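You operate a simulated robot arm through the tools that you are given. There is no shell and no other tool.

The job below is to be done with a simulated robot arm. You get a single attempt, and the scene is never put back.

Task
Switch the bench strip off, plug in the grey lamp base, fit the tall yellow lamp and light it.
Fine: the yellow plug goes in while the strip is off; strip on again; lamp in before the slider goes up to HIGH; leave the other plugs in and the power box dial off. Where these are worked on the way, their far stop is far enough and under half their travel is too little: switch of the bench strip.

The check looks at the end state, three seconds after you hand in, the way a careful person would. Anything else that was tipped, shoved, dropped, spilled or broken makes it a failure.

Robot
A 6-joint arm with a two-finger parallel gripper, fixed in place. Base frame: the origin is on the floor under the middle of its stand, x ahead of it, y to its left, z up; the work surface is at about z = 860. Units: mm, degrees, N and s.
With the tool pointing down near the work surface it reaches from about 240 to 640 mm from the base axis. Its first joint turns from -66.0 to 66.0 degrees. Payload 2.7 kg.
The TCP is the grasp point between the finger pads, 23 mm short of the fingertips. In the tool frame z runs along the fingers and y along their closing line. The gripper opens to 94 mm. The fingers are 38 mm wide and 10 mm thick; the gripper's body (54 by 96 mm) begins 39 mm behind the TCP.
Orientation is that of the tool frame in the base frame, as a unit quaternion [w, x, y, z]. With the fingers straight down and closing along the base's y, the tool's x points along the base's -x, its y along +y and its z along -z.

Tools
- The arm moves only by the tool servo_tool. Its argument "increments" is a list of rows, each a list of 7 numbers: the shift along the tool's x, y, z in mm, then the turn, a rotation vector about the tool's x, y, z in degrees, then the gripper command, from -1 (shut) to 1 (fully open), values between in proportion. In form: [[dx, dy, dz, rx, ry, rz, jaw], ...]. A call has 1 to 20 rows; each row shifts and turns the commanded pose from where the row before left it, along the tool's axes as they then stand. Each row takes 0.2 s and may step no farther than 50 mm and 8.6 degrees from the row before; otherwise, or with a gripper value out of range, the whole call is refused. A pose out of reach is approached as far as the arm can. The call stops where the force on the tool passes 90 N (or 10 N more than at its start, if that is more) or the arm is blocked; 0.2 s more then pass. Each finger travels about 45 mm/s and halts on what it meets, pressing with about 30 N; the grip force reading is that of the motor and also rises with nothing between the fingers. The clock runs only during rows and for 0.2 s after the last one: add rows that do not move to give the fingers time. The reply holds the time, the measured pose of the TCP, the force on the tool along the base axes, the opening and the grip force, in the units named above and with some noise, with the torque about the TCP (base axes, N m) and any sound that the robot's microphone picked up.
- Cameras (640 x 400 px; columns grow to the right, rows downward): "scene" is fixed at [88.7, -456.3, 1401.7]; the picture's right is [0.51, -0.86, 0.00], its down [-0.57, -0.34, -0.74] and it looks along [0.64, 0.38, -0.67] (base axes); focal length 244 px, centre (320, 200). "wrist" rides on the gripper at [86, 16, -75] in the tool frame; the picture's right is [-0.18, 0.98, 0.00], its down [-0.58, -0.11, -0.81] and it looks along [-0.79, -0.15, 0.59] (tool axes); focal length 243 px, centre (320, 200). There is no depth. A picture from a camera that has moved, and an enlarged one, comes with that camera's place and axes in the base frame and with its lens. The place of the scene camera against the robot may be out by one fixed shift of up to 12 mm in any direction.
- grab_frame(camera): a new picture of that camera. The clock stands still meanwhile.
- inspect(camera, box): a new picture of the part [left, top, right, bottom] of that camera's present view, enlarged. The clock stands still meanwhile.
- close_job(): hands the job in; it is judged then, once.

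Places have to be worked out from the pictures, the camera data and where the tool is seen. Open the gripper and draw the arm clear of the work before you hand the job in, unless the task says otherwise.

The tools are called after "Emit:" by a JSON object that holds its "name" and its "arguments". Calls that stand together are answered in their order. servo_tool: Moves the arm, as the interface text tells. Its arguments: {"type":"object","properties":{"increments":{"type":"array","items":{"type":"array","items":{"type":"number"}}}},"required":["increments"]} The other tools are called the same way: grab_frame (camera) takes a picture; inspect (camera, box) takes an enlarged picture of a part of a camera's view; close_job () hands the job in.

At the start:

```text
time: 0.0
tcp_pos: [352.2, -164.7, 1211.9]
ee_rot: [0.0, 0.0, 1.0, 0.0]
force: [-0.5, 0.4, -0.7]
ft_torque: [0.01, -0.01, 0.02]
grip_width: 94.0
finger_force: 0.0
```

scene: 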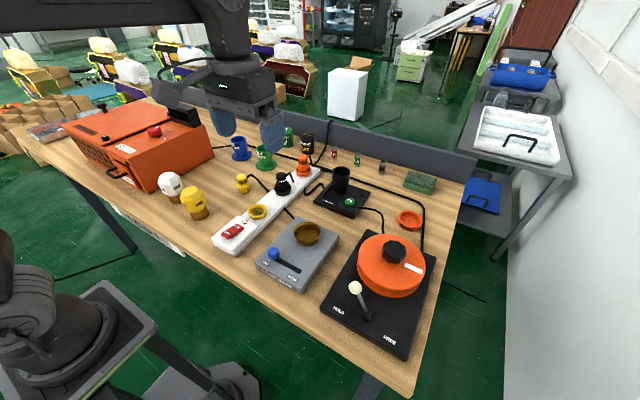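
wrist: 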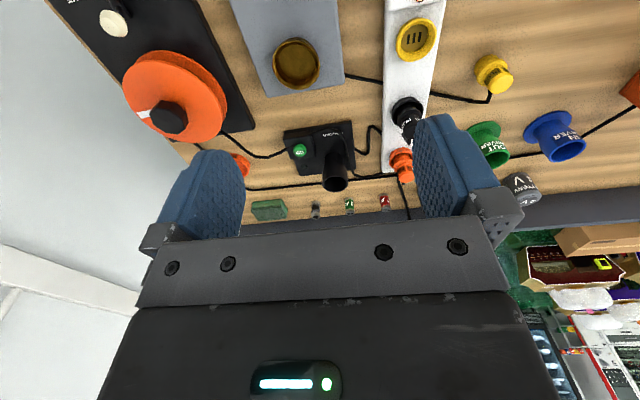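

The first pictures show a bench with a white strip, a grey lamp base, a yellow plug on a cord, and yellow and white lamps. I'll enlarge the work area to tell things apart before I move.

Emit:
{"name": "inspect", "arguments": {"camera": "scene", "box": [200, 140, 360, 300]}}

Emit:
{"name": "inspect", "arguments": {"camera": "scene", "box": [140, 140, 280, 230]}}

Emit:
{"name": "inspect", "arguments": {"camera": "scene", "box": [60, 90, 220, 230]}}

Emit:
{"name": "inspect", "arguments": {"camera": "scene", "box": [300, 140, 460, 360]}}

Emit:
{"name": "inspect", "arguments": {"camera": "wrist", "box": [220, 0, 540, 200]}}

```text
2.50 times, centred on (280, 220) of scene
camera zoom: at [88.7, -456.3, 1401.7], right [0.51, -0.86, 0.0], down [-0.57, -0.34, -0.74], along [0.64, 0.38, -0.67], focal length 611 px, centre (420, 150)
```

zoom: 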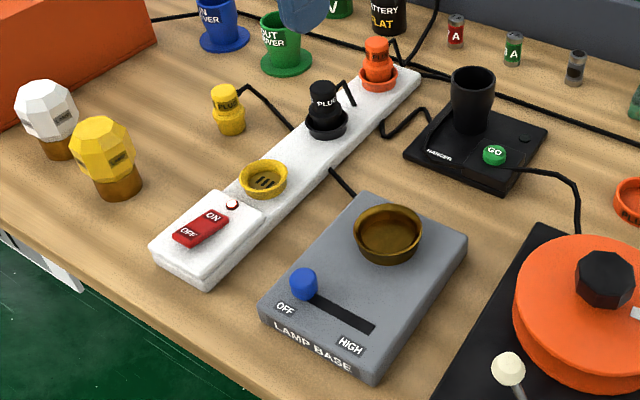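

```text
4.44 times, centred on (210, 185) of scene
camera zoom: at [88.7, -456.3, 1401.7], right [0.51, -0.86, 0.0], down [-0.57, -0.34, -0.74], along [0.64, 0.38, -0.67], focal length 1086 px, centre (809, 267)
```

zoom: 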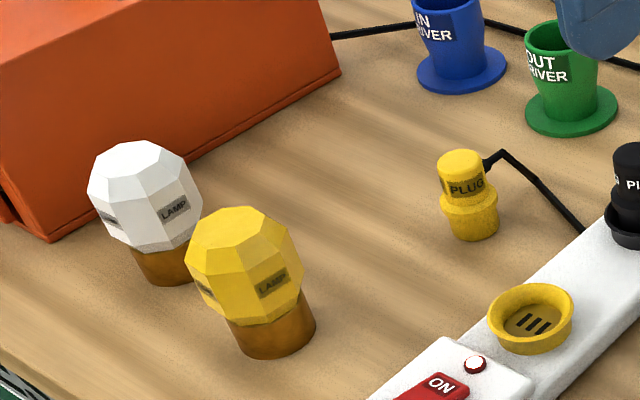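

```text
2.86 times, centred on (140, 160) of scene
camera zoom: at [88.7, -456.3, 1401.7], right [0.51, -0.86, 0.0], down [-0.57, -0.34, -0.74], along [0.64, 0.38, -0.67], focal length 698 px, centre (834, 314)
```

zoom: 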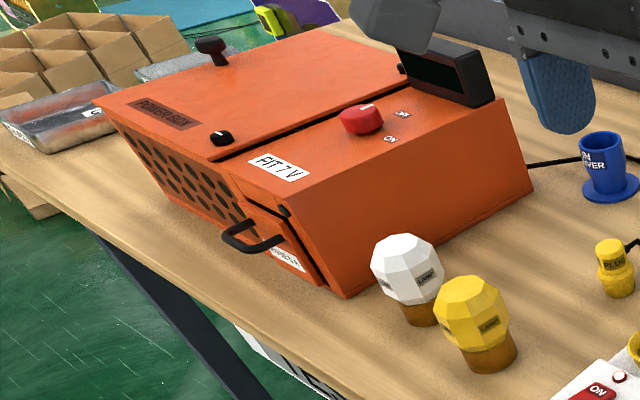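

```text
1.82 times, centred on (380, 250) of scene
camera zoom: at [88.7, -456.3, 1401.7], right [0.51, -0.86, 0.0], down [-0.57, -0.34, -0.74], along [0.64, 0.38, -0.67], focal length 444 px, centre (211, 109)
```

zoom: 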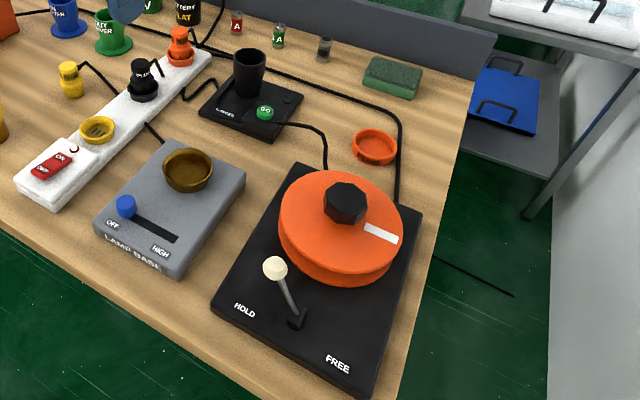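

```text
2.00 times, centred on (380, 100) of wrist
camera zoom: at [265.6, -146.4, 1286.9], right [0.18, 0.98, 0.0], down [0.58, -0.11, 0.81], along [0.79, -0.15, -0.59], focal length 485 px, centre (200, 400)
```

zoom: 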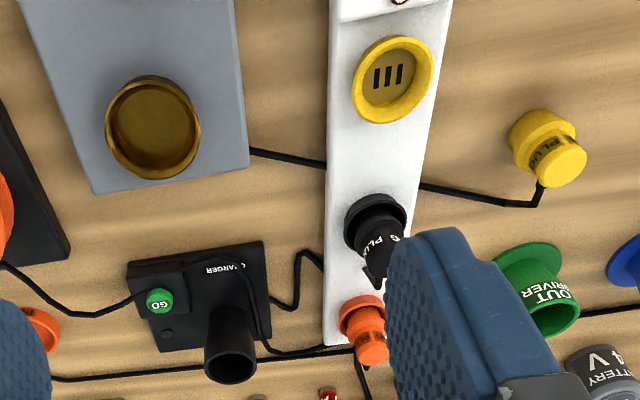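

My estimates from the two cameras: the strip lies along x near y = -35, with its switch near (338, -33) and the yellow socket near (433, -37). The plug is near (508, 97), the yellow lamp near (349, 129) and the lamp base socket near (428, -214). I'll bring the wrist camera closer, keeping high, to look at the switch and socket.

Emit:
{"name": "servo_tool", "arguments": {"increments": [[10.4, 25, 30.4, 0, 0, 0, 1], [10.4, 25, 30.4, 0, 0, 0, 1], [10.4, 25, 30.4, 0, 0, 0, 1], [10.4, 25, 30.4, 0, 0, 0, 1], [10.4, 25, 30.4, 0, 0, 0, 1], [0, 0, 0, 0, 0, 0, 1]]}}

```text
time: 1.4
tcp_pos: [299.2, -38.4, 1060.2]
ee_rot: [0.0, 0.0, 1.0, -0.001]
force: [-0.3, -0.4, -0.1]
ft_torque: [0.02, 0.04, -0.04]
grip_width: 94.1
finger_force: 0.1
```

The arm is at (299, -38, 1060) as commanded. I'll take close pictures from here.

Emit:
{"name": "grab_frame", "arguments": {"camera": "wrist"}}

Emit:
{"name": "inspect", "arguments": {"camera": "wrist", "box": [240, 20, 440, 145]}}

Emit:
{"name": "grab_frame", "arguments": {"camera": "scene"}}

```text
taken
camera wrist: at [212.2, -21.7, 1134.8], right [0.18, 0.98, 0.0], down [0.58, -0.11, 0.81], along [0.79, -0.15, -0.59], focal length 243 px, centre (320, 200)
```

wrist: 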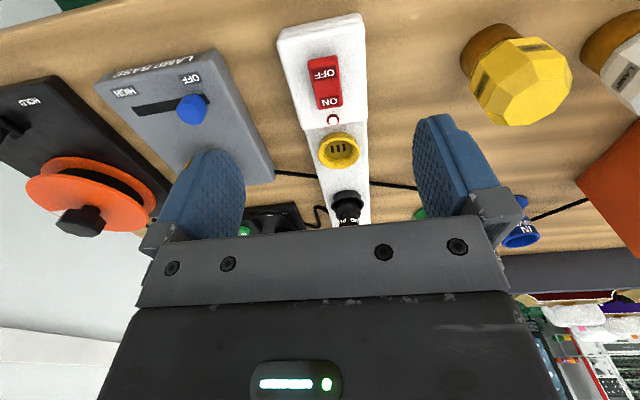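

```text
3.20 times, centred on (340, 82) of wrist
camera zoom: at [212.2, -21.7, 1134.8], right [0.18, 0.98, 0.0], down [0.58, -0.11, 0.81], along [0.79, -0.15, -0.59], focal length 776 px, centre (256, 576)
```

zoom: 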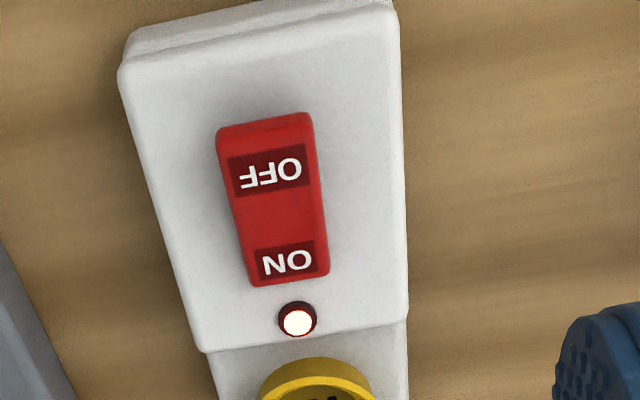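

```text
taken
```

scene: 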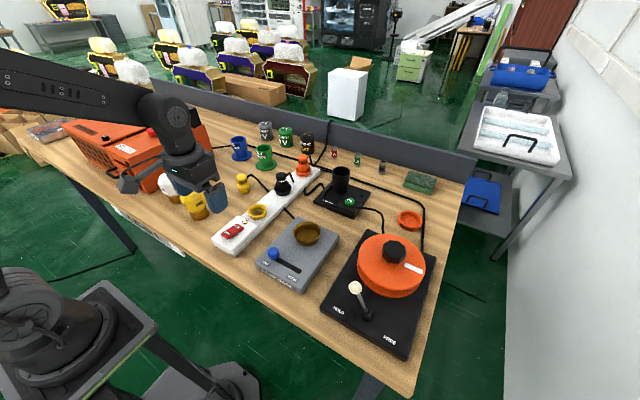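

The rocker's ON end is down, its OFF end (near the robot, x≈312, y≈-38) stands up, and the indicator is lit. I'll close the fingers, tilt the tool 20° so a fingertip edge presses only the OFF end, and come down above it.

Emit:
{"name": "servo_tool", "arguments": {"increments": [[0, 0, 0, 0, 6.667, 0, -1], [0, 0, 0, 0, 6.667, 0, -1], [0, 0, 0, 0, 6.667, 0, -1], [-12.4, 0.2, 29.3, 0, 0, 0, -1], [-12.4, 0, 29.3, 0, 0, 0, -1], [-12.4, 0, 29.3, 0, 0, 0, -1], [0, 0, 0, 0, 0, 0, -1]]}}

Emit:
{"name": "grab_frame", "arguments": {"camera": "wrist"}}

Emit:
{"name": "inspect", "arguments": {"camera": "scene", "box": [180, 150, 300, 270]}}

```text
time: 3.0
tcp_pos: [305.8, -37.0, 964.3]
ee_rot: [-0.173, 0.0, 0.985, 0.0]
force: [0.4, 0.3, -0.5]
ft_torque: [-0.01, -0.02, 0.01]
grip_width: 0.0
finger_force: 30.6
```

```text
taken
camera wrist: at [249.5, -20.0, 1064.9], right [0.17, 0.98, -0.06], down [0.82, -0.11, 0.56], along [0.54, -0.15, -0.83], focal length 243 px, centre (320, 200)
```

wrist: 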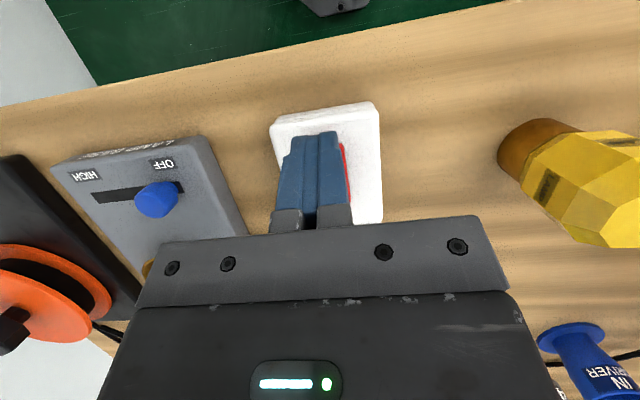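

```text
3.33 times, centred on (240, 210) of scene
camera zoom: at [88.7, -456.3, 1401.7], right [0.51, -0.86, 0.0], down [-0.57, -0.34, -0.74], along [0.64, 0.38, -0.67], focal length 814 px, centre (587, 167)
```

zoom: 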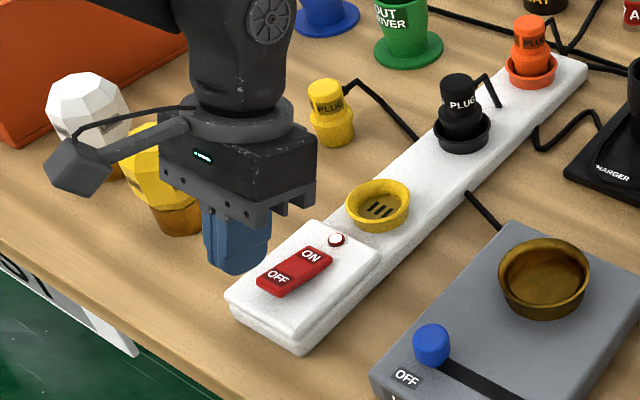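

The fingers are shut and hover over the OFF end, with the low edge near (316, -37, 936). I'll descend slowly and watch the force and sound.

Emit:
{"name": "servo_tool", "arguments": {"increments": [[-1.37, 0, 3.76, 0, 0, 0, -1], [-1.37, 0, 3.76, 0, 0, 0, -1], [-1.37, 0, 3.76, 0, 0, 0, -1], [-1.37, 0, 3.76, 0, 0, 0, -1], [-1.37, 0, 3.76, 0, 0, 0, -1], [-1.37, 0, 3.76, 0, 0, 0, -1]]}}

Emit:
{"name": "inspect", "arguments": {"camera": "scene", "box": [200, 190, 280, 260]}}

```text
time: 4.4
tcp_pos: [306.1, -38.1, 939.2]
ee_rot: [-0.174, -0.001, 0.985, 0.0]
force: [0.2, 0.2, 1.3]
ft_torque: [-0.03, 0.01, -0.02]
grip_width: 0.0
finger_force: 29.8
```

```text
5.71 times, centred on (240, 225) of scene
camera zoom: at [88.7, -456.3, 1401.7], right [0.51, -0.86, 0.0], down [-0.57, -0.34, -0.74], along [0.64, 0.38, -0.67], focal length 1396 px, centre (777, 57)
```

zoom: 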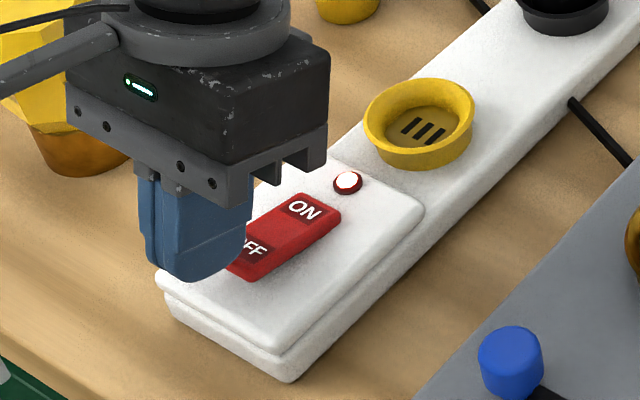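

The low edge is now at about z = 911, just above or touching the rocker, with little force. I'll continue in 2 mm steps.

Emit:
{"name": "servo_tool", "arguments": {"increments": [[-0.68, 0, 1.88, 0, 0, 0, -1], [-0.68, 0, 1.88, 0, 0, 0, -1], [-0.68, 0, 1.88, 0, 0, 0, -1], [-0.68, 0, 1.88, 0, 0, 0, -1]]}}

Emit:
{"name": "inspect", "arguments": {"camera": "scene", "box": [200, 190, 280, 260]}}

```text
time: 5.4
tcp_pos: [305.7, -38.4, 930.7]
ee_rot: [-0.173, 0.0, 0.985, 0.0]
force: [0.5, -0.4, 0.0]
ft_torque: [0.0, 0.02, 0.0]
grip_width: 0.0
finger_force: 29.8
```

```text
5.71 times, centred on (240, 225) of scene
camera zoom: at [88.7, -456.3, 1401.7], right [0.51, -0.86, 0.0], down [-0.57, -0.34, -0.74], along [0.64, 0.38, -0.67], focal length 1396 px, centre (777, 57)
```

zoom: 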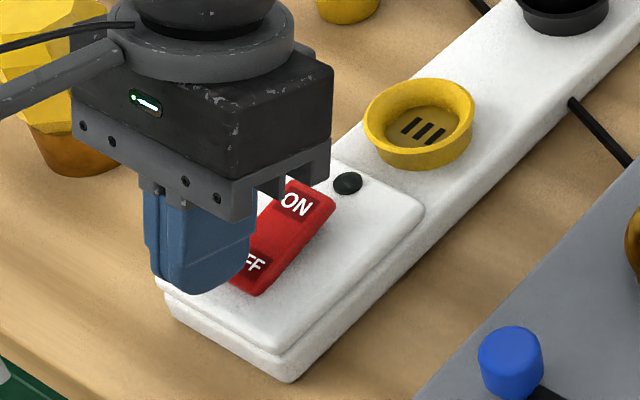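

The indicator has gone dark and the ON end stands up, so the strip is off. I'll lift away, straighten the tool, open the gripper and move to look at the yellow plug.

Emit:
{"name": "servo_tool", "arguments": {"increments": [[8.55, 0, -23.5, 0, 0, 0, -1], [8.55, 0, -23.5, 0, 0, 0, -1], [8.55, 0, -23.5, 0, 0, 0, -1], [8.55, 0, -23.5, 0, 0, 0, -1], [0, 0, 0, 0, -6.667, 0, 1], [0, 0, 0, 0, -6.667, 0, 1], [0, 0, 0, 0, -6.667, 0, 1], [-31, 32, 0, 0, 0, 0, 1], [-31, 32, 0, 0, 0, 0, 1], [-31, 32, 0, 0, 0, 0, 1], [-31, 32, 0, 0, 0, 0, 1], [0, 0, 0, 0, 0, 0, 1]]}}

Emit:
{"name": "grab_frame", "arguments": {"camera": "wrist"}}

Emit:
{"name": "inspect", "arguments": {"camera": "scene", "box": [210, 150, 310, 250]}}

```text
time: 8.0
tcp_pos: [429.9, 89.4, 1031.9]
ee_rot: [0.0, 0.0, 1.0, 0.0]
force: [-0.1, -0.1, -0.8]
ft_torque: [-0.01, -0.01, 0.01]
grip_width: 94.0
finger_force: 0.1
```

```text
taken
camera wrist: at [342.3, 107.1, 1107.9], right [0.18, 0.98, 0.0], down [0.58, -0.11, 0.81], along [0.79, -0.15, -0.59], focal length 243 px, centre (320, 200)
```

wrist: 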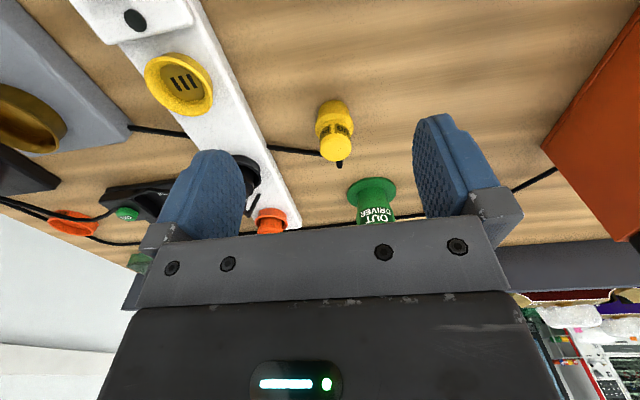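

```text
4.00 times, centred on (260, 200) of scene
camera zoom: at [88.8, -456.2, 1401.7], right [0.51, -0.86, 0.0], down [-0.57, -0.34, -0.74], along [0.64, 0.38, -0.67], focal length 977 px, centre (560, 200)
```

zoom: 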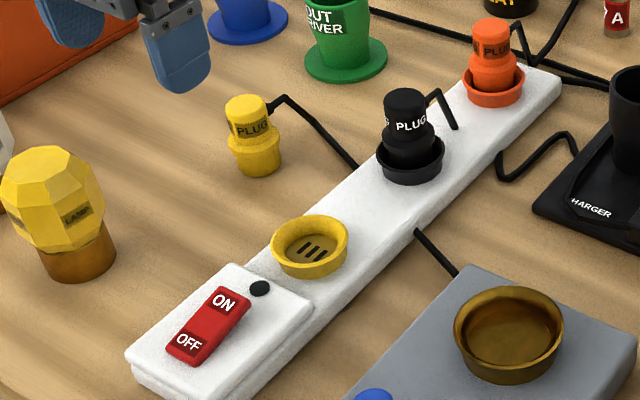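

The strip's indicator is dark and the plug now sits between the fingers' view. I'll enlarge the plug, the socket and the plugged-in neighbours to compare how they are turned.

Emit:
{"name": "inspect", "arguments": {"camera": "wrist", "box": [290, 80, 390, 180]}}

Emit:
{"name": "inspect", "arguments": {"camera": "wrist", "box": [120, 30, 300, 240]}}

Emit:
{"name": "inspect", "arguments": {"camera": "scene", "box": [225, 165, 325, 225]}}

```text
4.00 times, centred on (340, 130) of wrist
camera zoom: at [342.3, 107.1, 1107.9], right [0.18, 0.98, 0.0], down [0.58, -0.11, 0.81], along [0.79, -0.15, -0.59], focal length 970 px, centre (240, 480)
```

zoom: 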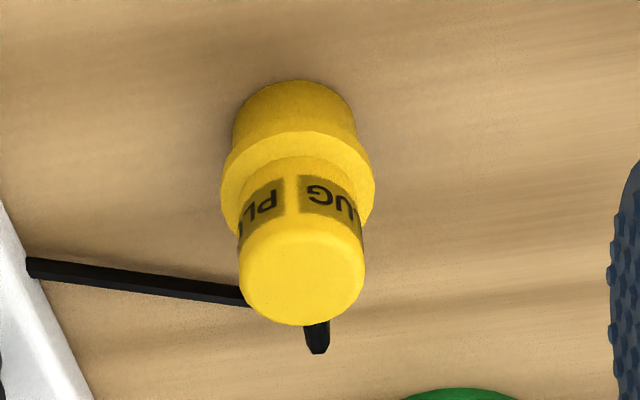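

```text
1.90 times, centred on (210, 135) of wrist
camera zoom: at [342.3, 107.1, 1107.9], right [0.18, 0.98, 0.0], down [0.58, -0.11, 0.81], along [0.79, -0.15, -0.59], focal length 462 px, centre (530, 324)
```

zoom: 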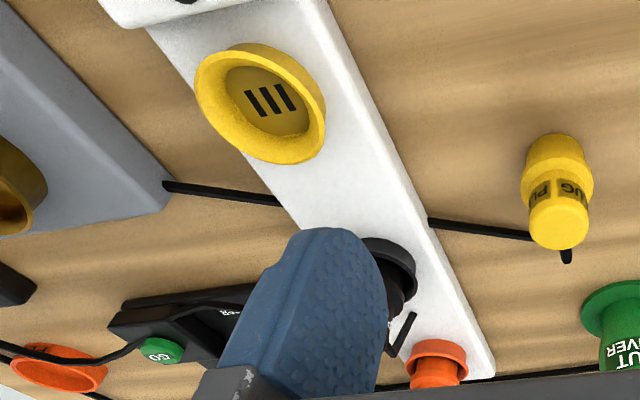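

```text
6.40 times, centred on (275, 195) of scene
camera zoom: at [88.8, -456.2, 1401.7], right [0.51, -0.86, 0.0], down [-0.57, -0.34, -0.74], along [0.64, 0.38, -0.67], focal length 1563 px, centre (608, 232)
```

zoom: 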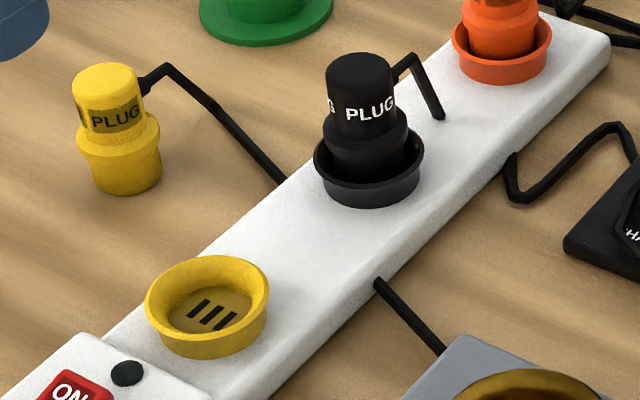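

The plug stands at about (511, 92), with its top near z = 920, the collar at z ≈ 877–890 and the cord leaving on the +x side. Before grasping it I want a better fix on the yellow socket, so I'll move the wrist camera behind it.

Emit:
{"name": "servo_tool", "arguments": {"increments": [[21.25, -36, 5.5, 0, 0, 0, 1], [21.25, -36, 5.5, 0, 0, 0, 1], [21.25, -36, 5.5, 0, 0, 0, 1], [21.25, -36, 5.5, 0, 0, 0, 1], [0, 0, 0, 0, 0, 0, 1]]}}

Emit:
{"name": "grab_frame", "arguments": {"camera": "wrist"}}

Emit:
{"name": "inspect", "arguments": {"camera": "wrist", "box": [300, 100, 400, 180]}}

```text
time: 9.2
tcp_pos: [343.6, -53.7, 1008.0]
ee_rot: [0.0, 0.0, 1.0, 0.0]
force: [0.0, -0.6, -0.4]
ft_torque: [0.0, 0.02, -0.01]
grip_width: 94.3
finger_force: 0.1
```

```text
taken
camera wrist: at [255.6, -36.5, 1083.5], right [0.18, 0.98, 0.0], down [0.58, -0.11, 0.81], along [0.79, -0.15, -0.59], focal length 243 px, centre (320, 200)
```

wrist: 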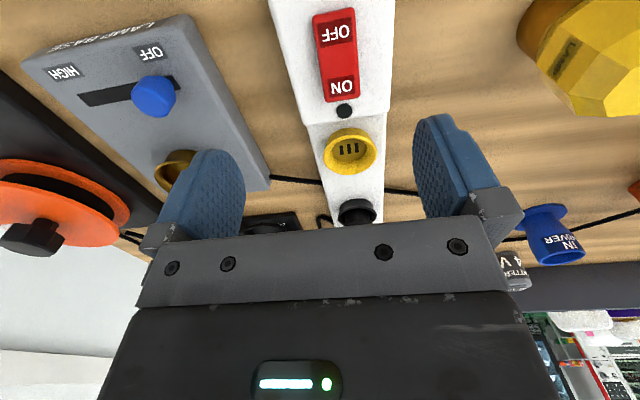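

```text
5.00 times, centred on (350, 140) of wrist
camera zoom: at [255.6, -36.5, 1083.5], right [0.18, 0.98, 0.0], down [0.58, -0.11, 0.81], along [0.79, -0.15, -0.59], focal length 1213 px, centre (170, 500)
```

zoom: 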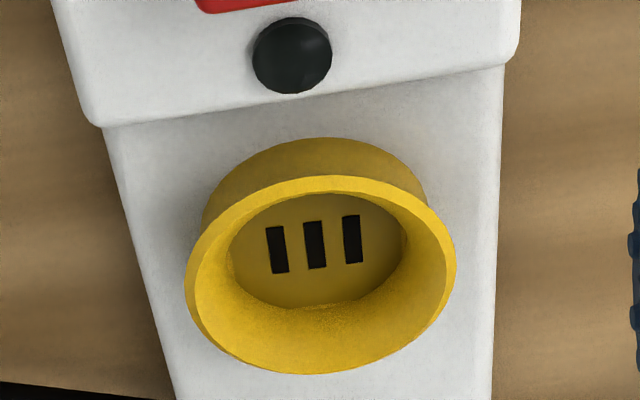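

The socket cup is clear: a shallow funnel centred near (433, -38), with its rim at z ≈ 898 and floor at z ≈ 889. Next I'll go above the plug, offset slightly to -x from the cord, and drop to z ≈ 945 to check alignment.

Emit:
{"name": "servo_tool", "arguments": {"increments": [[-32.7, 29.2, 0, 0, 0, 0, 1], [-32.7, 29.2, 0, 0, 0, 0, 1], [-32.7, 29.2, 0, 0, 0, 0, 1], [-32.7, 29.2, 0, 0, 0, 0, 1], [-32.7, 29.2, 0, 0, 0, 0, 1], [0, 0, 32, 0, 0, 0, 1], [0, 0, 31, 0, 0, 0, 1], [0, 0, 0, 0, 0, 0, 1]]}}

Emit:
{"name": "grab_frame", "arguments": {"camera": "wrist"}}

Emit:
{"name": "inspect", "arguments": {"camera": "scene", "box": [200, 140, 300, 210]}}

```text
time: 11.0
tcp_pos: [507.8, 91.6, 947.1]
ee_rot: [0.0, 0.0, 1.0, 0.0]
force: [0.3, -0.7, 0.2]
ft_torque: [0.02, 0.0, -0.01]
grip_width: 94.0
finger_force: 0.0
```

```text
taken
camera wrist: at [420.6, 109.7, 1022.7], right [0.18, 0.98, 0.0], down [0.58, -0.11, 0.81], along [0.79, -0.15, -0.59], focal length 243 px, centre (320, 200)
```

wrist: 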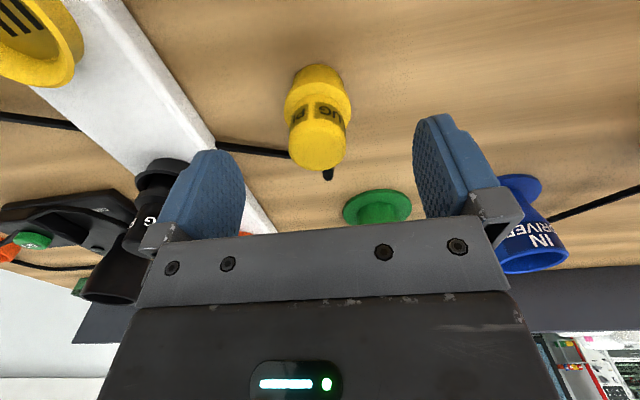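

```text
5.71 times, centred on (250, 175) of scene
camera zoom: at [88.7, -456.3, 1401.7], right [0.51, -0.86, 0.0], down [-0.57, -0.34, -0.74], along [0.64, 0.38, -0.67], focal length 1396 px, centre (720, 343)
```

zoom: 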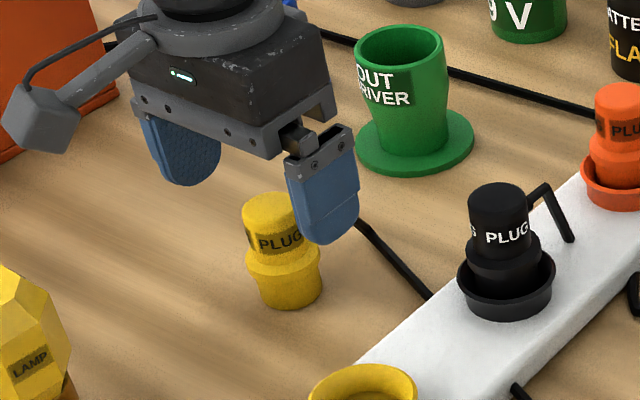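

The fingers straddle the plug and the tips hover near its top. I'll enlarge the wrist view to measure the plug's offset from the fingertip centre.

Emit:
{"name": "inspect", "arguments": {"camera": "wrist", "box": [270, 50, 370, 190]}}

```text
2.86 times, centred on (320, 120) of wrist
camera zoom: at [420.6, 109.7, 1022.7], right [0.18, 0.98, 0.0], down [0.58, -0.11, 0.81], along [0.79, -0.15, -0.59], focal length 693 px, centre (320, 429)
```

zoom: 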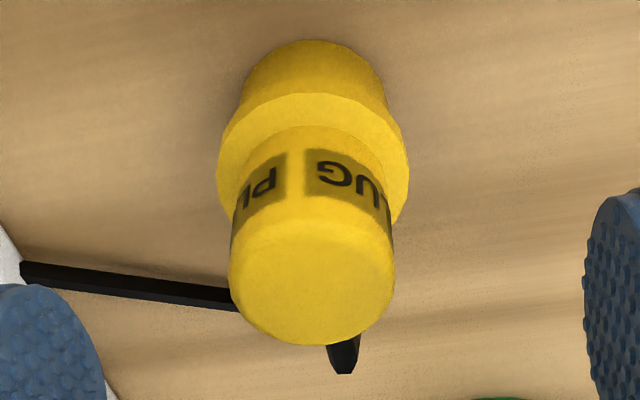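

The plug's centre is at about (510.7, 92), with its top at z ≈ 919 and its collar top at z ≈ 894. I'll lower so the tips stop just above the collar (TCP z ≈ 920) and close on the upper section.

Emit:
{"name": "servo_tool", "arguments": {"increments": [[0, 0.3, 9, 0, 0, 0, 1], [0, 0, 9, 0, 0, 0, 1], [0, 0, 9, 0, 0, 0, 1], [0, 0, 0, 0, 0, 0, -1], [0, 0, 0, 0, 0, 0, -1], [0, 0, 0, 0, 0, 0, -1], [0, 0, 0, 0, 0, 0, -1], [0, 0, 0, 0, 0, 0, -1], [0, 0, 0, 0, 0, 0, -1]]}}

Emit:
{"name": "grab_frame", "arguments": {"camera": "wrist"}}

Emit:
{"name": "inspect", "arguments": {"camera": "scene", "box": [200, 140, 300, 210]}}

```text
time: 13.0
tcp_pos: [508.4, 93.3, 919.5]
ee_rot: [0.0, 0.0, 1.0, 0.0]
force: [0.1, 1.1, 0.0]
ft_torque: [-0.02, -0.01, -0.01]
grip_width: 30.6
finger_force: 30.0
```

```text
taken
camera wrist: at [421.7, 109.9, 995.1], right [0.18, 0.98, 0.0], down [0.58, -0.11, 0.81], along [0.79, -0.15, -0.59], focal length 243 px, centre (320, 200)
```

wrist: 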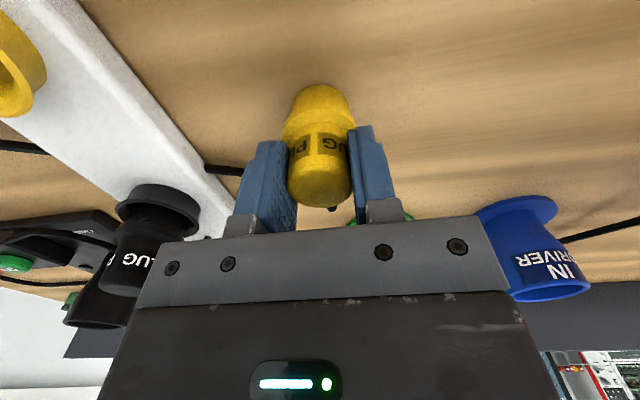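

```text
5.71 times, centred on (250, 175) of scene
camera zoom: at [88.7, -456.3, 1401.7], right [0.51, -0.86, 0.0], down [-0.57, -0.34, -0.74], along [0.64, 0.38, -0.67], focal length 1396 px, centre (720, 343)
```

zoom: 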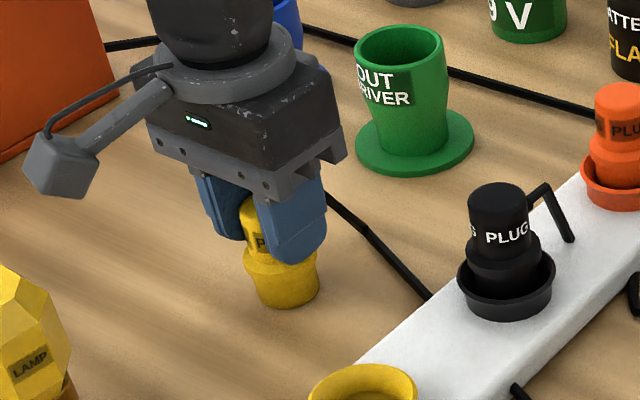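

The grip holds at 30.6 mm on the plug's upper section with little side force. I'll enlarge the wrist view to measure how the plug sits relative to the TCP before lifting.

Emit:
{"name": "inspect", "arguments": {"camera": "wrist", "box": [270, 70, 370, 220]}}

```text
2.67 times, centred on (320, 145) of wrist
camera zoom: at [421.7, 109.9, 995.1], right [0.18, 0.98, 0.0], down [0.58, -0.11, 0.81], along [0.79, -0.15, -0.59], focal length 647 px, centre (320, 347)
```

zoom: 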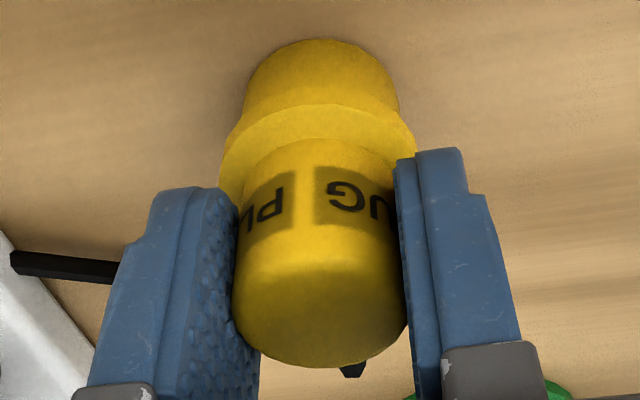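

The plug's centre is about 2.5 mm ahead of the TCP in x and centred in y. I'll lift it clear, carry it above the yellow socket at about (433, -38), and look again before lowering.

Emit:
{"name": "servo_tool", "arguments": {"increments": [[0, 0, -8, 0, 0, 0, -1], [0, 0, -18, 0, 0, 0, -1], [0, 0, -20, 0, 0, 0, -1], [0, 0, -20, 0, 0, 0, -1], [15.6, -26.3, 0, 0, 0, 0, -1], [15.6, -26.3, 0, 0, 0, 0, -1], [15.6, -26.3, 0, 0, 0, 0, -1], [15.6, -26.3, 0, 0, 0, 0, -1], [15.6, -26.3, 0, 0, 0, 0, -1], [0, 0, 0, 0, 0, 0, -1], [0, 0, 0, 0, 0, 0, -1]]}}

Emit:
{"name": "grab_frame", "arguments": {"camera": "wrist"}}

Emit:
{"name": "inspect", "arguments": {"camera": "scene", "box": [200, 150, 320, 240]}}

```text
time: 15.4
tcp_pos: [429.3, -39.5, 986.9]
ee_rot: [0.0, 0.0, 1.0, 0.001]
force: [-0.3, 0.7, -0.4]
ft_torque: [0.02, 0.0, 0.0]
grip_width: 30.5
finger_force: 30.2
```

```text
taken
camera wrist: at [342.7, -21.6, 1061.9], right [0.18, 0.98, 0.0], down [0.58, -0.11, 0.81], along [0.79, -0.15, -0.59], focal length 243 px, centre (320, 200)
```

wrist: 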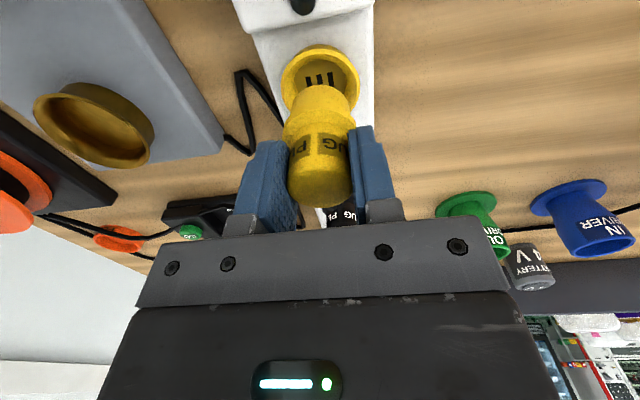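

```text
4.44 times, centred on (260, 195) of scene
camera zoom: at [88.7, -456.3, 1401.7], right [0.51, -0.86, 0.0], down [-0.57, -0.34, -0.74], along [0.64, 0.38, -0.67], focal length 1086 px, centre (587, 222)
```

zoom: 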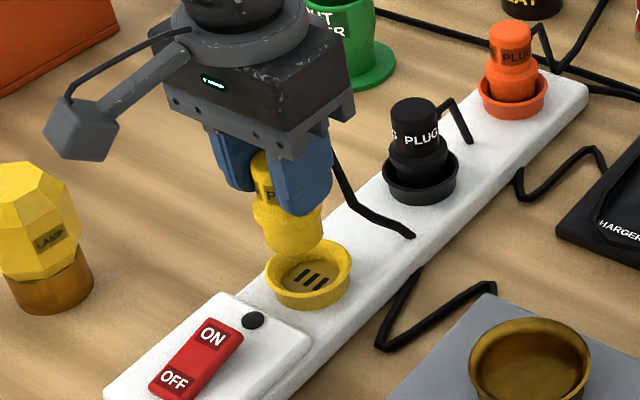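

The plug is above the socket, and its cord runs clear of the other plugs. I'll enlarge the wrist view to compare the plug with the cup.

Emit:
{"name": "inspect", "arguments": {"camera": "wrist", "box": [260, 30, 380, 220]}}

Emit:
{"name": "inspect", "arguments": {"camera": "wrist", "box": [270, 35, 370, 105]}}

```text
2.11 times, centred on (320, 125) of wrist
camera zoom: at [342.7, -21.6, 1061.9], right [0.18, 0.98, 0.0], down [0.58, -0.11, 0.81], along [0.79, -0.15, -0.59], focal length 511 px, centre (320, 358)
```

zoom: 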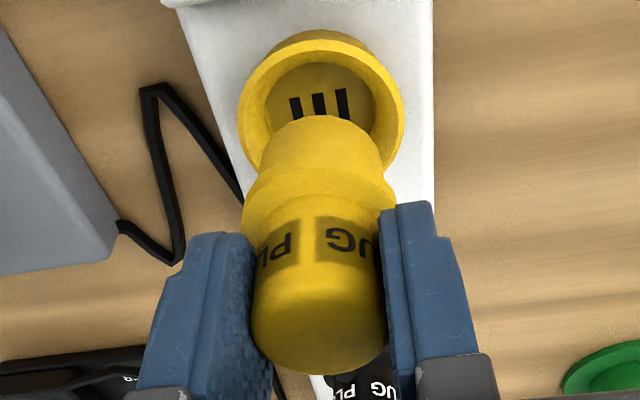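

```text
5.71 times, centred on (320, 70) of wrist
camera zoom: at [342.7, -21.6, 1061.9], right [0.18, 0.98, 0.0], down [0.58, -0.11, 0.81], along [0.79, -0.15, -0.59], focal length 1386 px, centre (320, 943)
```

zoom: 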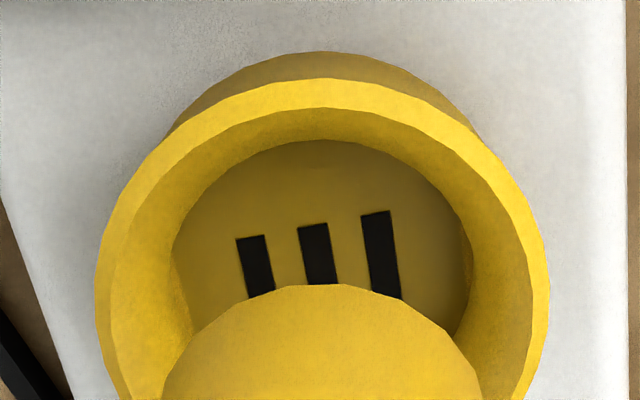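

The plug lines up in y, and the cup centre looks about 2.3 mm further out in x. I'll apply that shift and lower to just above the rim.

Emit:
{"name": "servo_tool", "arguments": {"increments": [[-2.3, 0, 0, 0, 0, 0, -1], [0, 0, 10, 0, 0, 0, -1], [0, 0, 10, 0, 0, 0, -1], [0, 0, 5, 0, 0, 0, -1], [0, 0, 0, 0, 0, 0, -1]]}}

Emit:
{"name": "inspect", "arguments": {"camera": "wrist", "box": [260, 30, 380, 150]}}

Emit:
{"name": "inspect", "arguments": {"camera": "scene", "box": [220, 170, 300, 230]}}

```text
time: 16.6
tcp_pos: [432.1, -39.8, 960.8]
ee_rot: [0.0, 0.0, 1.0, 0.0]
force: [-0.6, 0.7, -0.5]
ft_torque: [-0.02, 0.02, 0.0]
grip_width: 30.7
finger_force: 29.7
```

```text
3.33 times, centred on (320, 90) of wrist
camera zoom: at [345.5, -22.4, 1036.9], right [0.18, 0.98, 0.0], down [0.58, -0.11, 0.81], along [0.79, -0.15, -0.59], focal length 809 px, centre (320, 567)
```

zoom: 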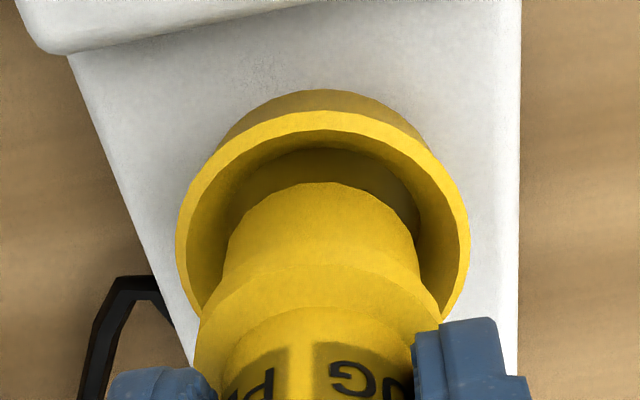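

```text
6.67 times, centred on (260, 200) of scene
camera zoom: at [88.7, -456.3, 1401.7], right [0.51, -0.86, 0.0], down [-0.57, -0.34, -0.74], along [0.64, 0.38, -0.67], focal length 1628 px, centre (720, 200)
```

zoom: 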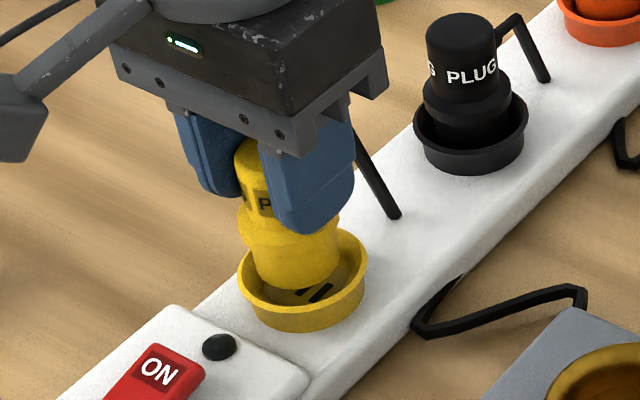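

From the wrist view the plug and cup are centred to within about a millimetre, with the plug bottom just above the rim. I'll lower in 2 mm steps and check the force.

Emit:
{"name": "servo_tool", "arguments": {"increments": [[0, 0, 2, 0, 0, 0, -1], [0, 0, 2, 0, 0, 0, -1], [0, 0, 2, 0, 0, 0, -1], [0, 0, 2, 0, 0, 0, -1]]}}

Emit:
{"name": "inspect", "arguments": {"camera": "wrist", "box": [260, 30, 380, 150]}}

Emit:
{"name": "inspect", "arguments": {"camera": "scene", "box": [220, 170, 300, 230]}}

```text
time: 17.6
tcp_pos: [432.2, -40.1, 952.7]
ee_rot: [0.0, 0.0, 1.0, 0.0]
force: [0.0, 0.2, -0.9]
ft_torque: [-0.01, 0.01, -0.01]
grip_width: 30.3
finger_force: 30.3
```

```text
3.33 times, centred on (320, 90) of wrist
camera zoom: at [345.2, -22.4, 1028.5], right [0.18, 0.98, 0.0], down [0.58, -0.11, 0.81], along [0.79, -0.15, -0.59], focal length 809 px, centre (320, 567)
```

zoom: 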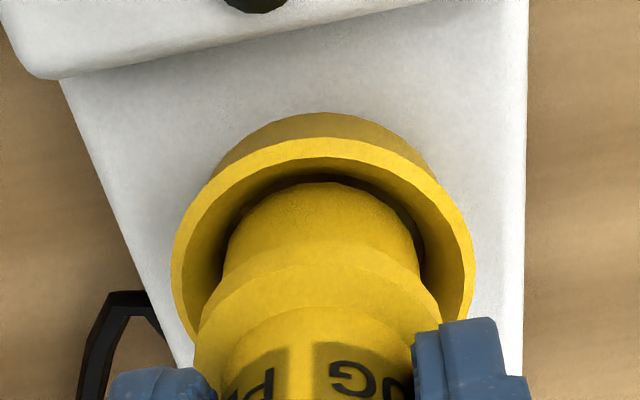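

```text
6.67 times, centred on (260, 200) of scene
camera zoom: at [88.7, -456.3, 1401.7], right [0.51, -0.86, 0.0], down [-0.57, -0.34, -0.74], along [0.64, 0.38, -0.67], focal length 1628 px, centre (720, 200)
```

zoom: 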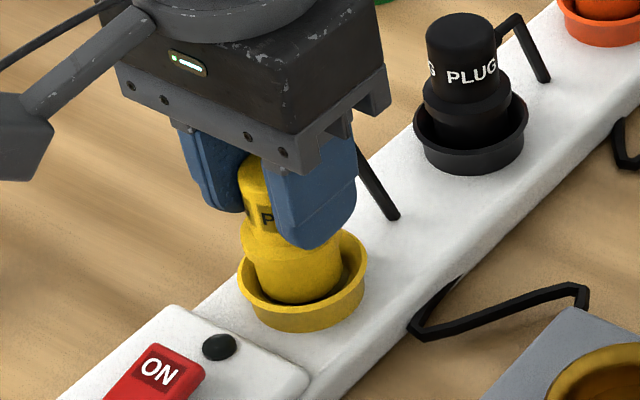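

There is still no contact, and the plug bottom is inside the funnel. I'll continue down gently.

Emit:
{"name": "servo_tool", "arguments": {"increments": [[0, 0, 2, 0, 0, 0, -1], [0, 0, 1.5, 0, 0, 0, -1], [0, 0, 1.5, 0, 0, 0, -1]]}}

Emit:
{"name": "inspect", "arguments": {"camera": "scene", "box": [220, 170, 300, 230]}}

Emit:
{"name": "inspect", "arguments": {"camera": "wrist", "box": [260, 30, 380, 150]}}

```text
time: 18.4
tcp_pos: [432.3, -39.9, 947.6]
ee_rot: [0.0, 0.0, 1.0, 0.0]
force: [0.0, 0.6, -0.9]
ft_torque: [0.03, 0.0, -0.01]
grip_width: 30.7
finger_force: 30.1
```

```text
6.67 times, centred on (260, 200) of scene
camera zoom: at [88.7, -456.3, 1401.7], right [0.51, -0.86, 0.0], down [-0.57, -0.34, -0.74], along [0.64, 0.38, -0.67], focal length 1628 px, centre (720, 200)
```

zoom: 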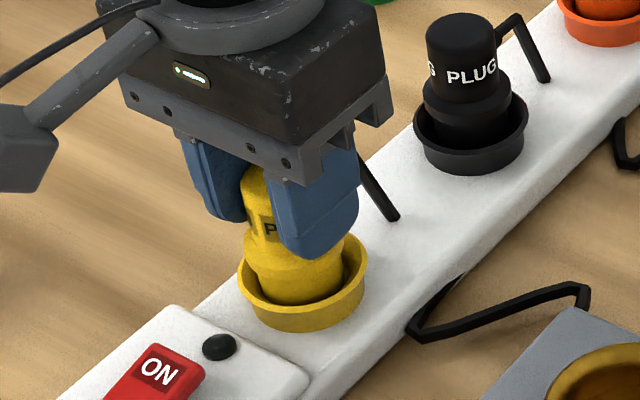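

```text
3.33 times, centred on (320, 90) of wrist
camera zoom: at [345.1, -22.6, 1023.2], right [0.18, 0.98, 0.0], down [0.58, -0.11, 0.81], along [0.79, -0.15, -0.59], focal length 809 px, centre (320, 567)
```

zoom: 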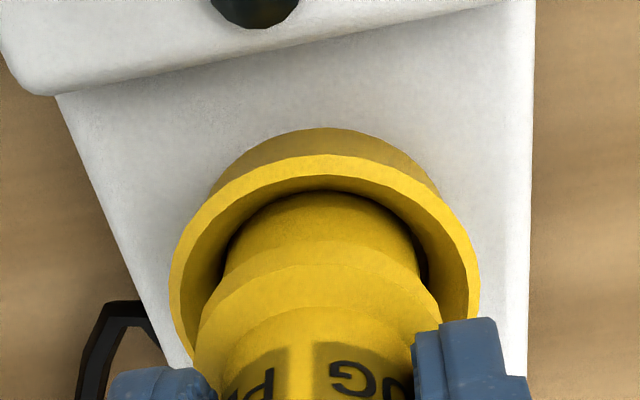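

Still free of contact. The neighbouring black plug sits a little deeper, so I'll continue down in small steps.

Emit:
{"name": "servo_tool", "arguments": {"increments": [[0, 0, 1.5, 0, 0, 0, -1], [0, 0, 1.5, 0, 0, 0, -1], [0, 0, 1.5, 0, 0, 0, -1]]}}

Emit:
{"name": "inspect", "arguments": {"camera": "scene", "box": [220, 170, 300, 230]}}

Emit:
{"name": "inspect", "arguments": {"camera": "wrist", "box": [260, 30, 380, 150]}}

```text
time: 19.2
tcp_pos: [433.7, -39.7, 945.8]
ee_rot: [0.004, -0.002, 1.0, 0.0]
force: [-0.9, 6.0, 24.8]
ft_torque: [0.19, 0.47, -0.02]
grip_width: 30.1
finger_force: 29.9
heard: snap
```

```text
6.67 times, centred on (260, 200) of scene
camera zoom: at [88.4, -456.1, 1401.8], right [0.51, -0.86, 0.0], down [-0.57, -0.34, -0.74], along [0.64, 0.38, -0.67], focal length 1628 px, centre (720, 200)
```

zoom: 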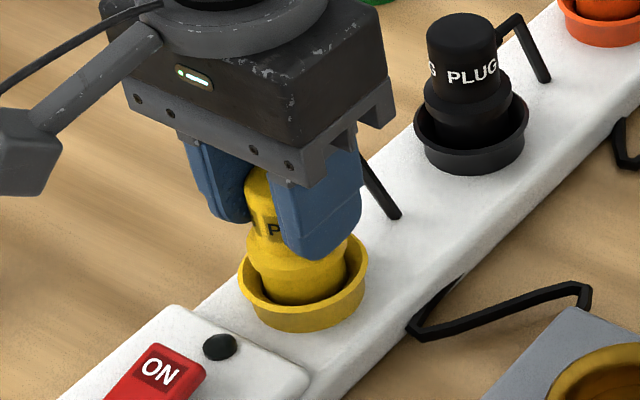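

```text
3.33 times, centred on (320, 90) of wrist
camera zoom: at [345.9, -22.4, 1021.0], right [0.18, 0.98, 0.0], down [0.58, -0.11, 0.81], along [0.8, -0.15, -0.59], focal length 809 px, centre (320, 567)
```

zoom: 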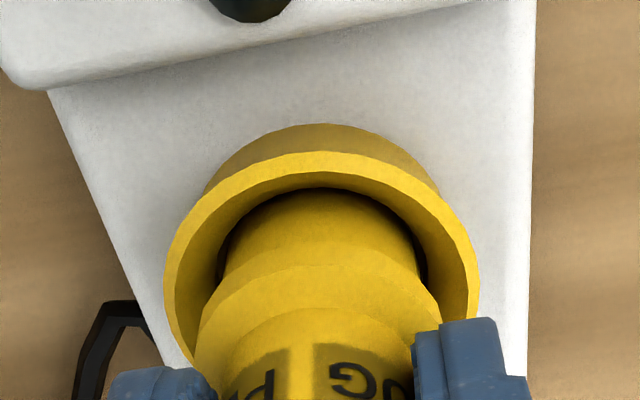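

A snap was heard, the force rose to about 25 N, and the plug looks seated. I'll relieve the push slightly, open the fingers and lift away to check.

Emit:
{"name": "servo_tool", "arguments": {"increments": [[0, 0, -2.5, 0, 0, 0, -1], [0, 0, 0, 0, 0, 0, -0.3], [0, 0, 0, 0, 0, 0, 0.2], [0, 0, 0, 0, 0, 0, 0.2]]}}

Emit:
{"name": "inspect", "arguments": {"camera": "scene", "box": [220, 170, 300, 230]}}

Emit:
{"name": "grab_frame", "arguments": {"camera": "wrist"}}

```text
time: 20.2
tcp_pos: [433.0, -40.6, 946.4]
ee_rot: [0.0, 0.0, 1.0, 0.0]
force: [-0.2, -0.1, -0.2]
ft_torque: [-0.01, 0.02, 0.01]
grip_width: 56.6
finger_force: 0.1
heard: snap
```

```text
6.67 times, centred on (260, 200) of scene
camera zoom: at [88.7, -456.3, 1401.7], right [0.51, -0.86, 0.0], down [-0.57, -0.34, -0.74], along [0.64, 0.38, -0.67], focal length 1628 px, centre (720, 200)
```

zoom: 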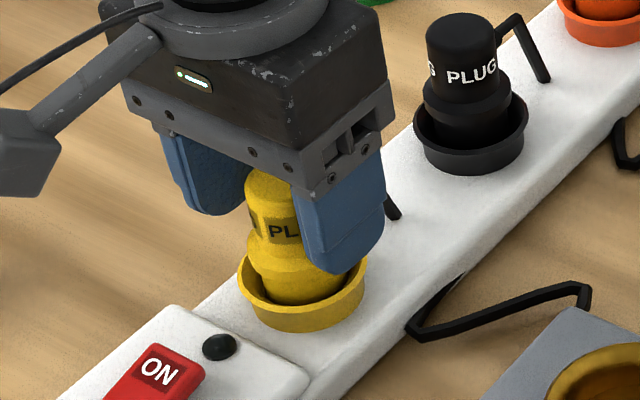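

```text
taken
camera wrist: at [345.3, -22.9, 1021.2], right [0.18, 0.98, 0.0], down [0.58, -0.11, 0.81], along [0.79, -0.15, -0.59], focal length 243 px, centre (320, 200)
```

wrist: 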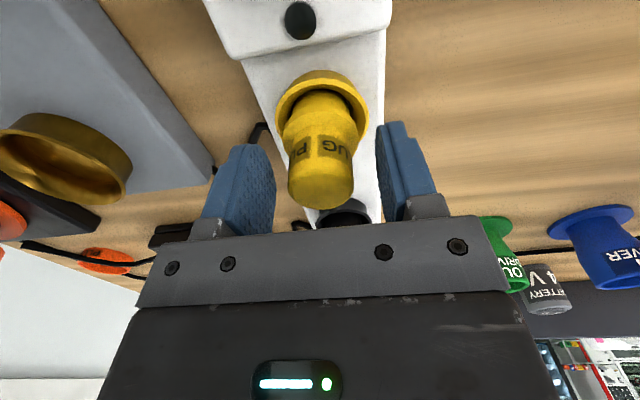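

A second snap came during release, so I'm not yet sure the plug is fully home. I'll lift away and compare it closely with the seated black plug.

Emit:
{"name": "servo_tool", "arguments": {"increments": [[0, 0, -20, 0, 0, 0, 0.4], [0, 0, -30, 0, 0, 0, 0.4], [0, 0, -30, 0, 0, 0, 0.4], [30, 0, 0, 0, 0, 0, 0.4], [30, 0, 0, 0, 0, 0, 0.4], [0, 0, 0, 0, 0, 0, 0.4]]}}

Emit:
{"name": "inspect", "arguments": {"camera": "scene", "box": [220, 155, 320, 230]}}

Emit:
{"name": "grab_frame", "arguments": {"camera": "wrist"}}

```text
time: 21.6
tcp_pos: [370.7, -38.4, 1027.0]
ee_rot: [-0.001, 0.0, 1.0, -0.001]
force: [0.7, 0.2, -0.3]
ft_torque: [0.03, 0.02, 0.01]
grip_width: 66.0
finger_force: 0.1
```

```text
5.33 times, centred on (270, 192) of scene
camera zoom: at [88.7, -456.3, 1401.7], right [0.51, -0.86, 0.0], down [-0.57, -0.34, -0.74], along [0.64, 0.38, -0.67], focal length 1303 px, centre (587, 240)
```

zoom: 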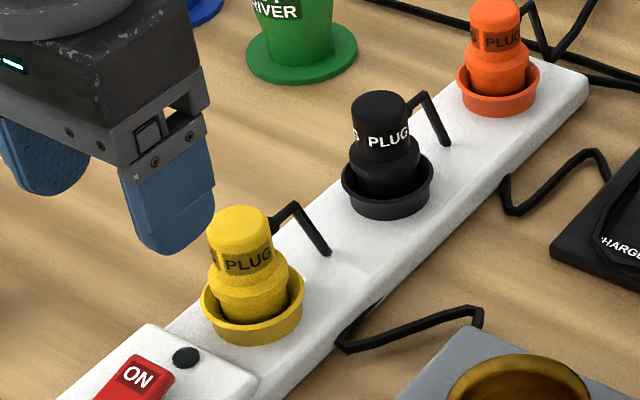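

```text
taken
camera wrist: at [284.5, -22.8, 1101.8], right [0.18, 0.98, 0.0], down [0.58, -0.11, 0.81], along [0.79, -0.15, -0.59], focal length 243 px, centre (320, 200)
```

wrist: 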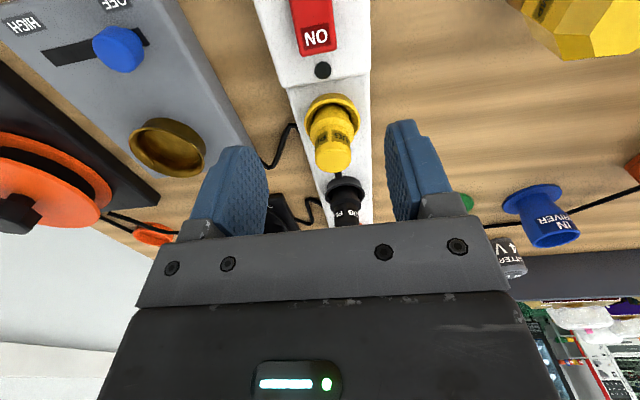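

The yellow plug may stand a few millimetres higher than the black one. I'll zoom tightly on each to measure.

Emit:
{"name": "inspect", "arguments": {"camera": "scene", "box": [250, 185, 284, 223]}}

Emit:
{"name": "inspect", "arguments": {"camera": "scene", "box": [274, 164, 308, 202]}}

Emit:
{"name": "inspect", "arguments": {"camera": "scene", "box": [296, 148, 330, 186]}}

Emit:
{"name": "inspect", "arguments": {"camera": "wrist", "box": [280, 80, 400, 240]}}

```text
10.53 times, centred on (267, 204) of scene
camera zoom: at [88.7, -456.3, 1401.7], right [0.51, -0.86, 0.0], down [-0.57, -0.34, -0.74], along [0.64, 0.38, -0.67], focal length 2571 px, centre (878, 158)
```

zoom: 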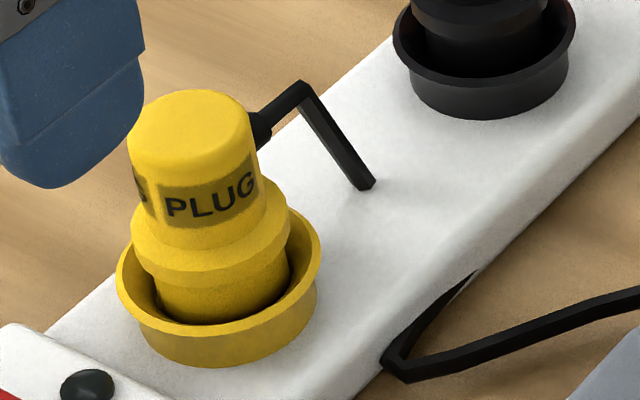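

```text
10.53 times, centred on (291, 183) of scene
camera zoom: at [88.7, -456.3, 1401.7], right [0.51, -0.86, 0.0], down [-0.57, -0.34, -0.74], along [0.64, 0.38, -0.67], focal length 2571 px, centre (625, 379)
```

zoom: 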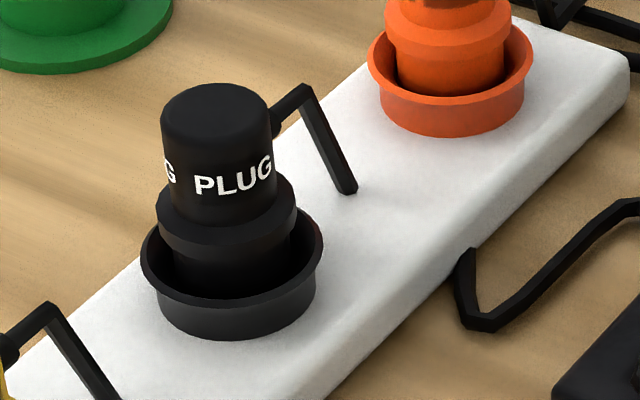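

```text
10.53 times, centred on (313, 167) of scene
camera zoom: at [88.7, -456.3, 1401.7], right [0.51, -0.86, 0.0], down [-0.57, -0.34, -0.74], along [0.64, 0.38, -0.67], focal length 2571 px, centre (394, 547)
```

zoom: 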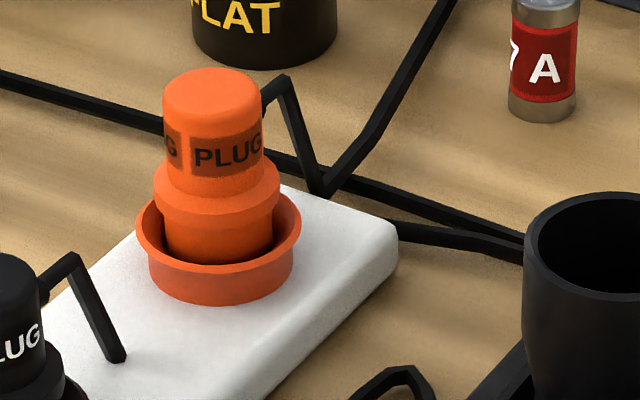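

```text
2.50 times, centred on (340, 160) of wrist
camera zoom: at [284.5, -22.8, 1101.8], right [0.18, 0.98, 0.0], down [0.58, -0.11, 0.81], along [0.79, -0.15, -0.59], focal length 606 px, centre (270, 300)
```

zoom: 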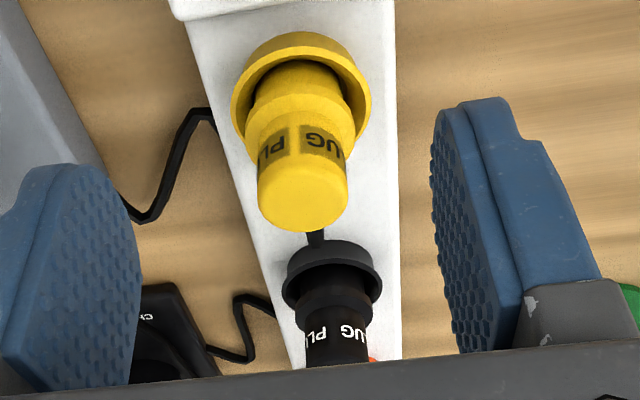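

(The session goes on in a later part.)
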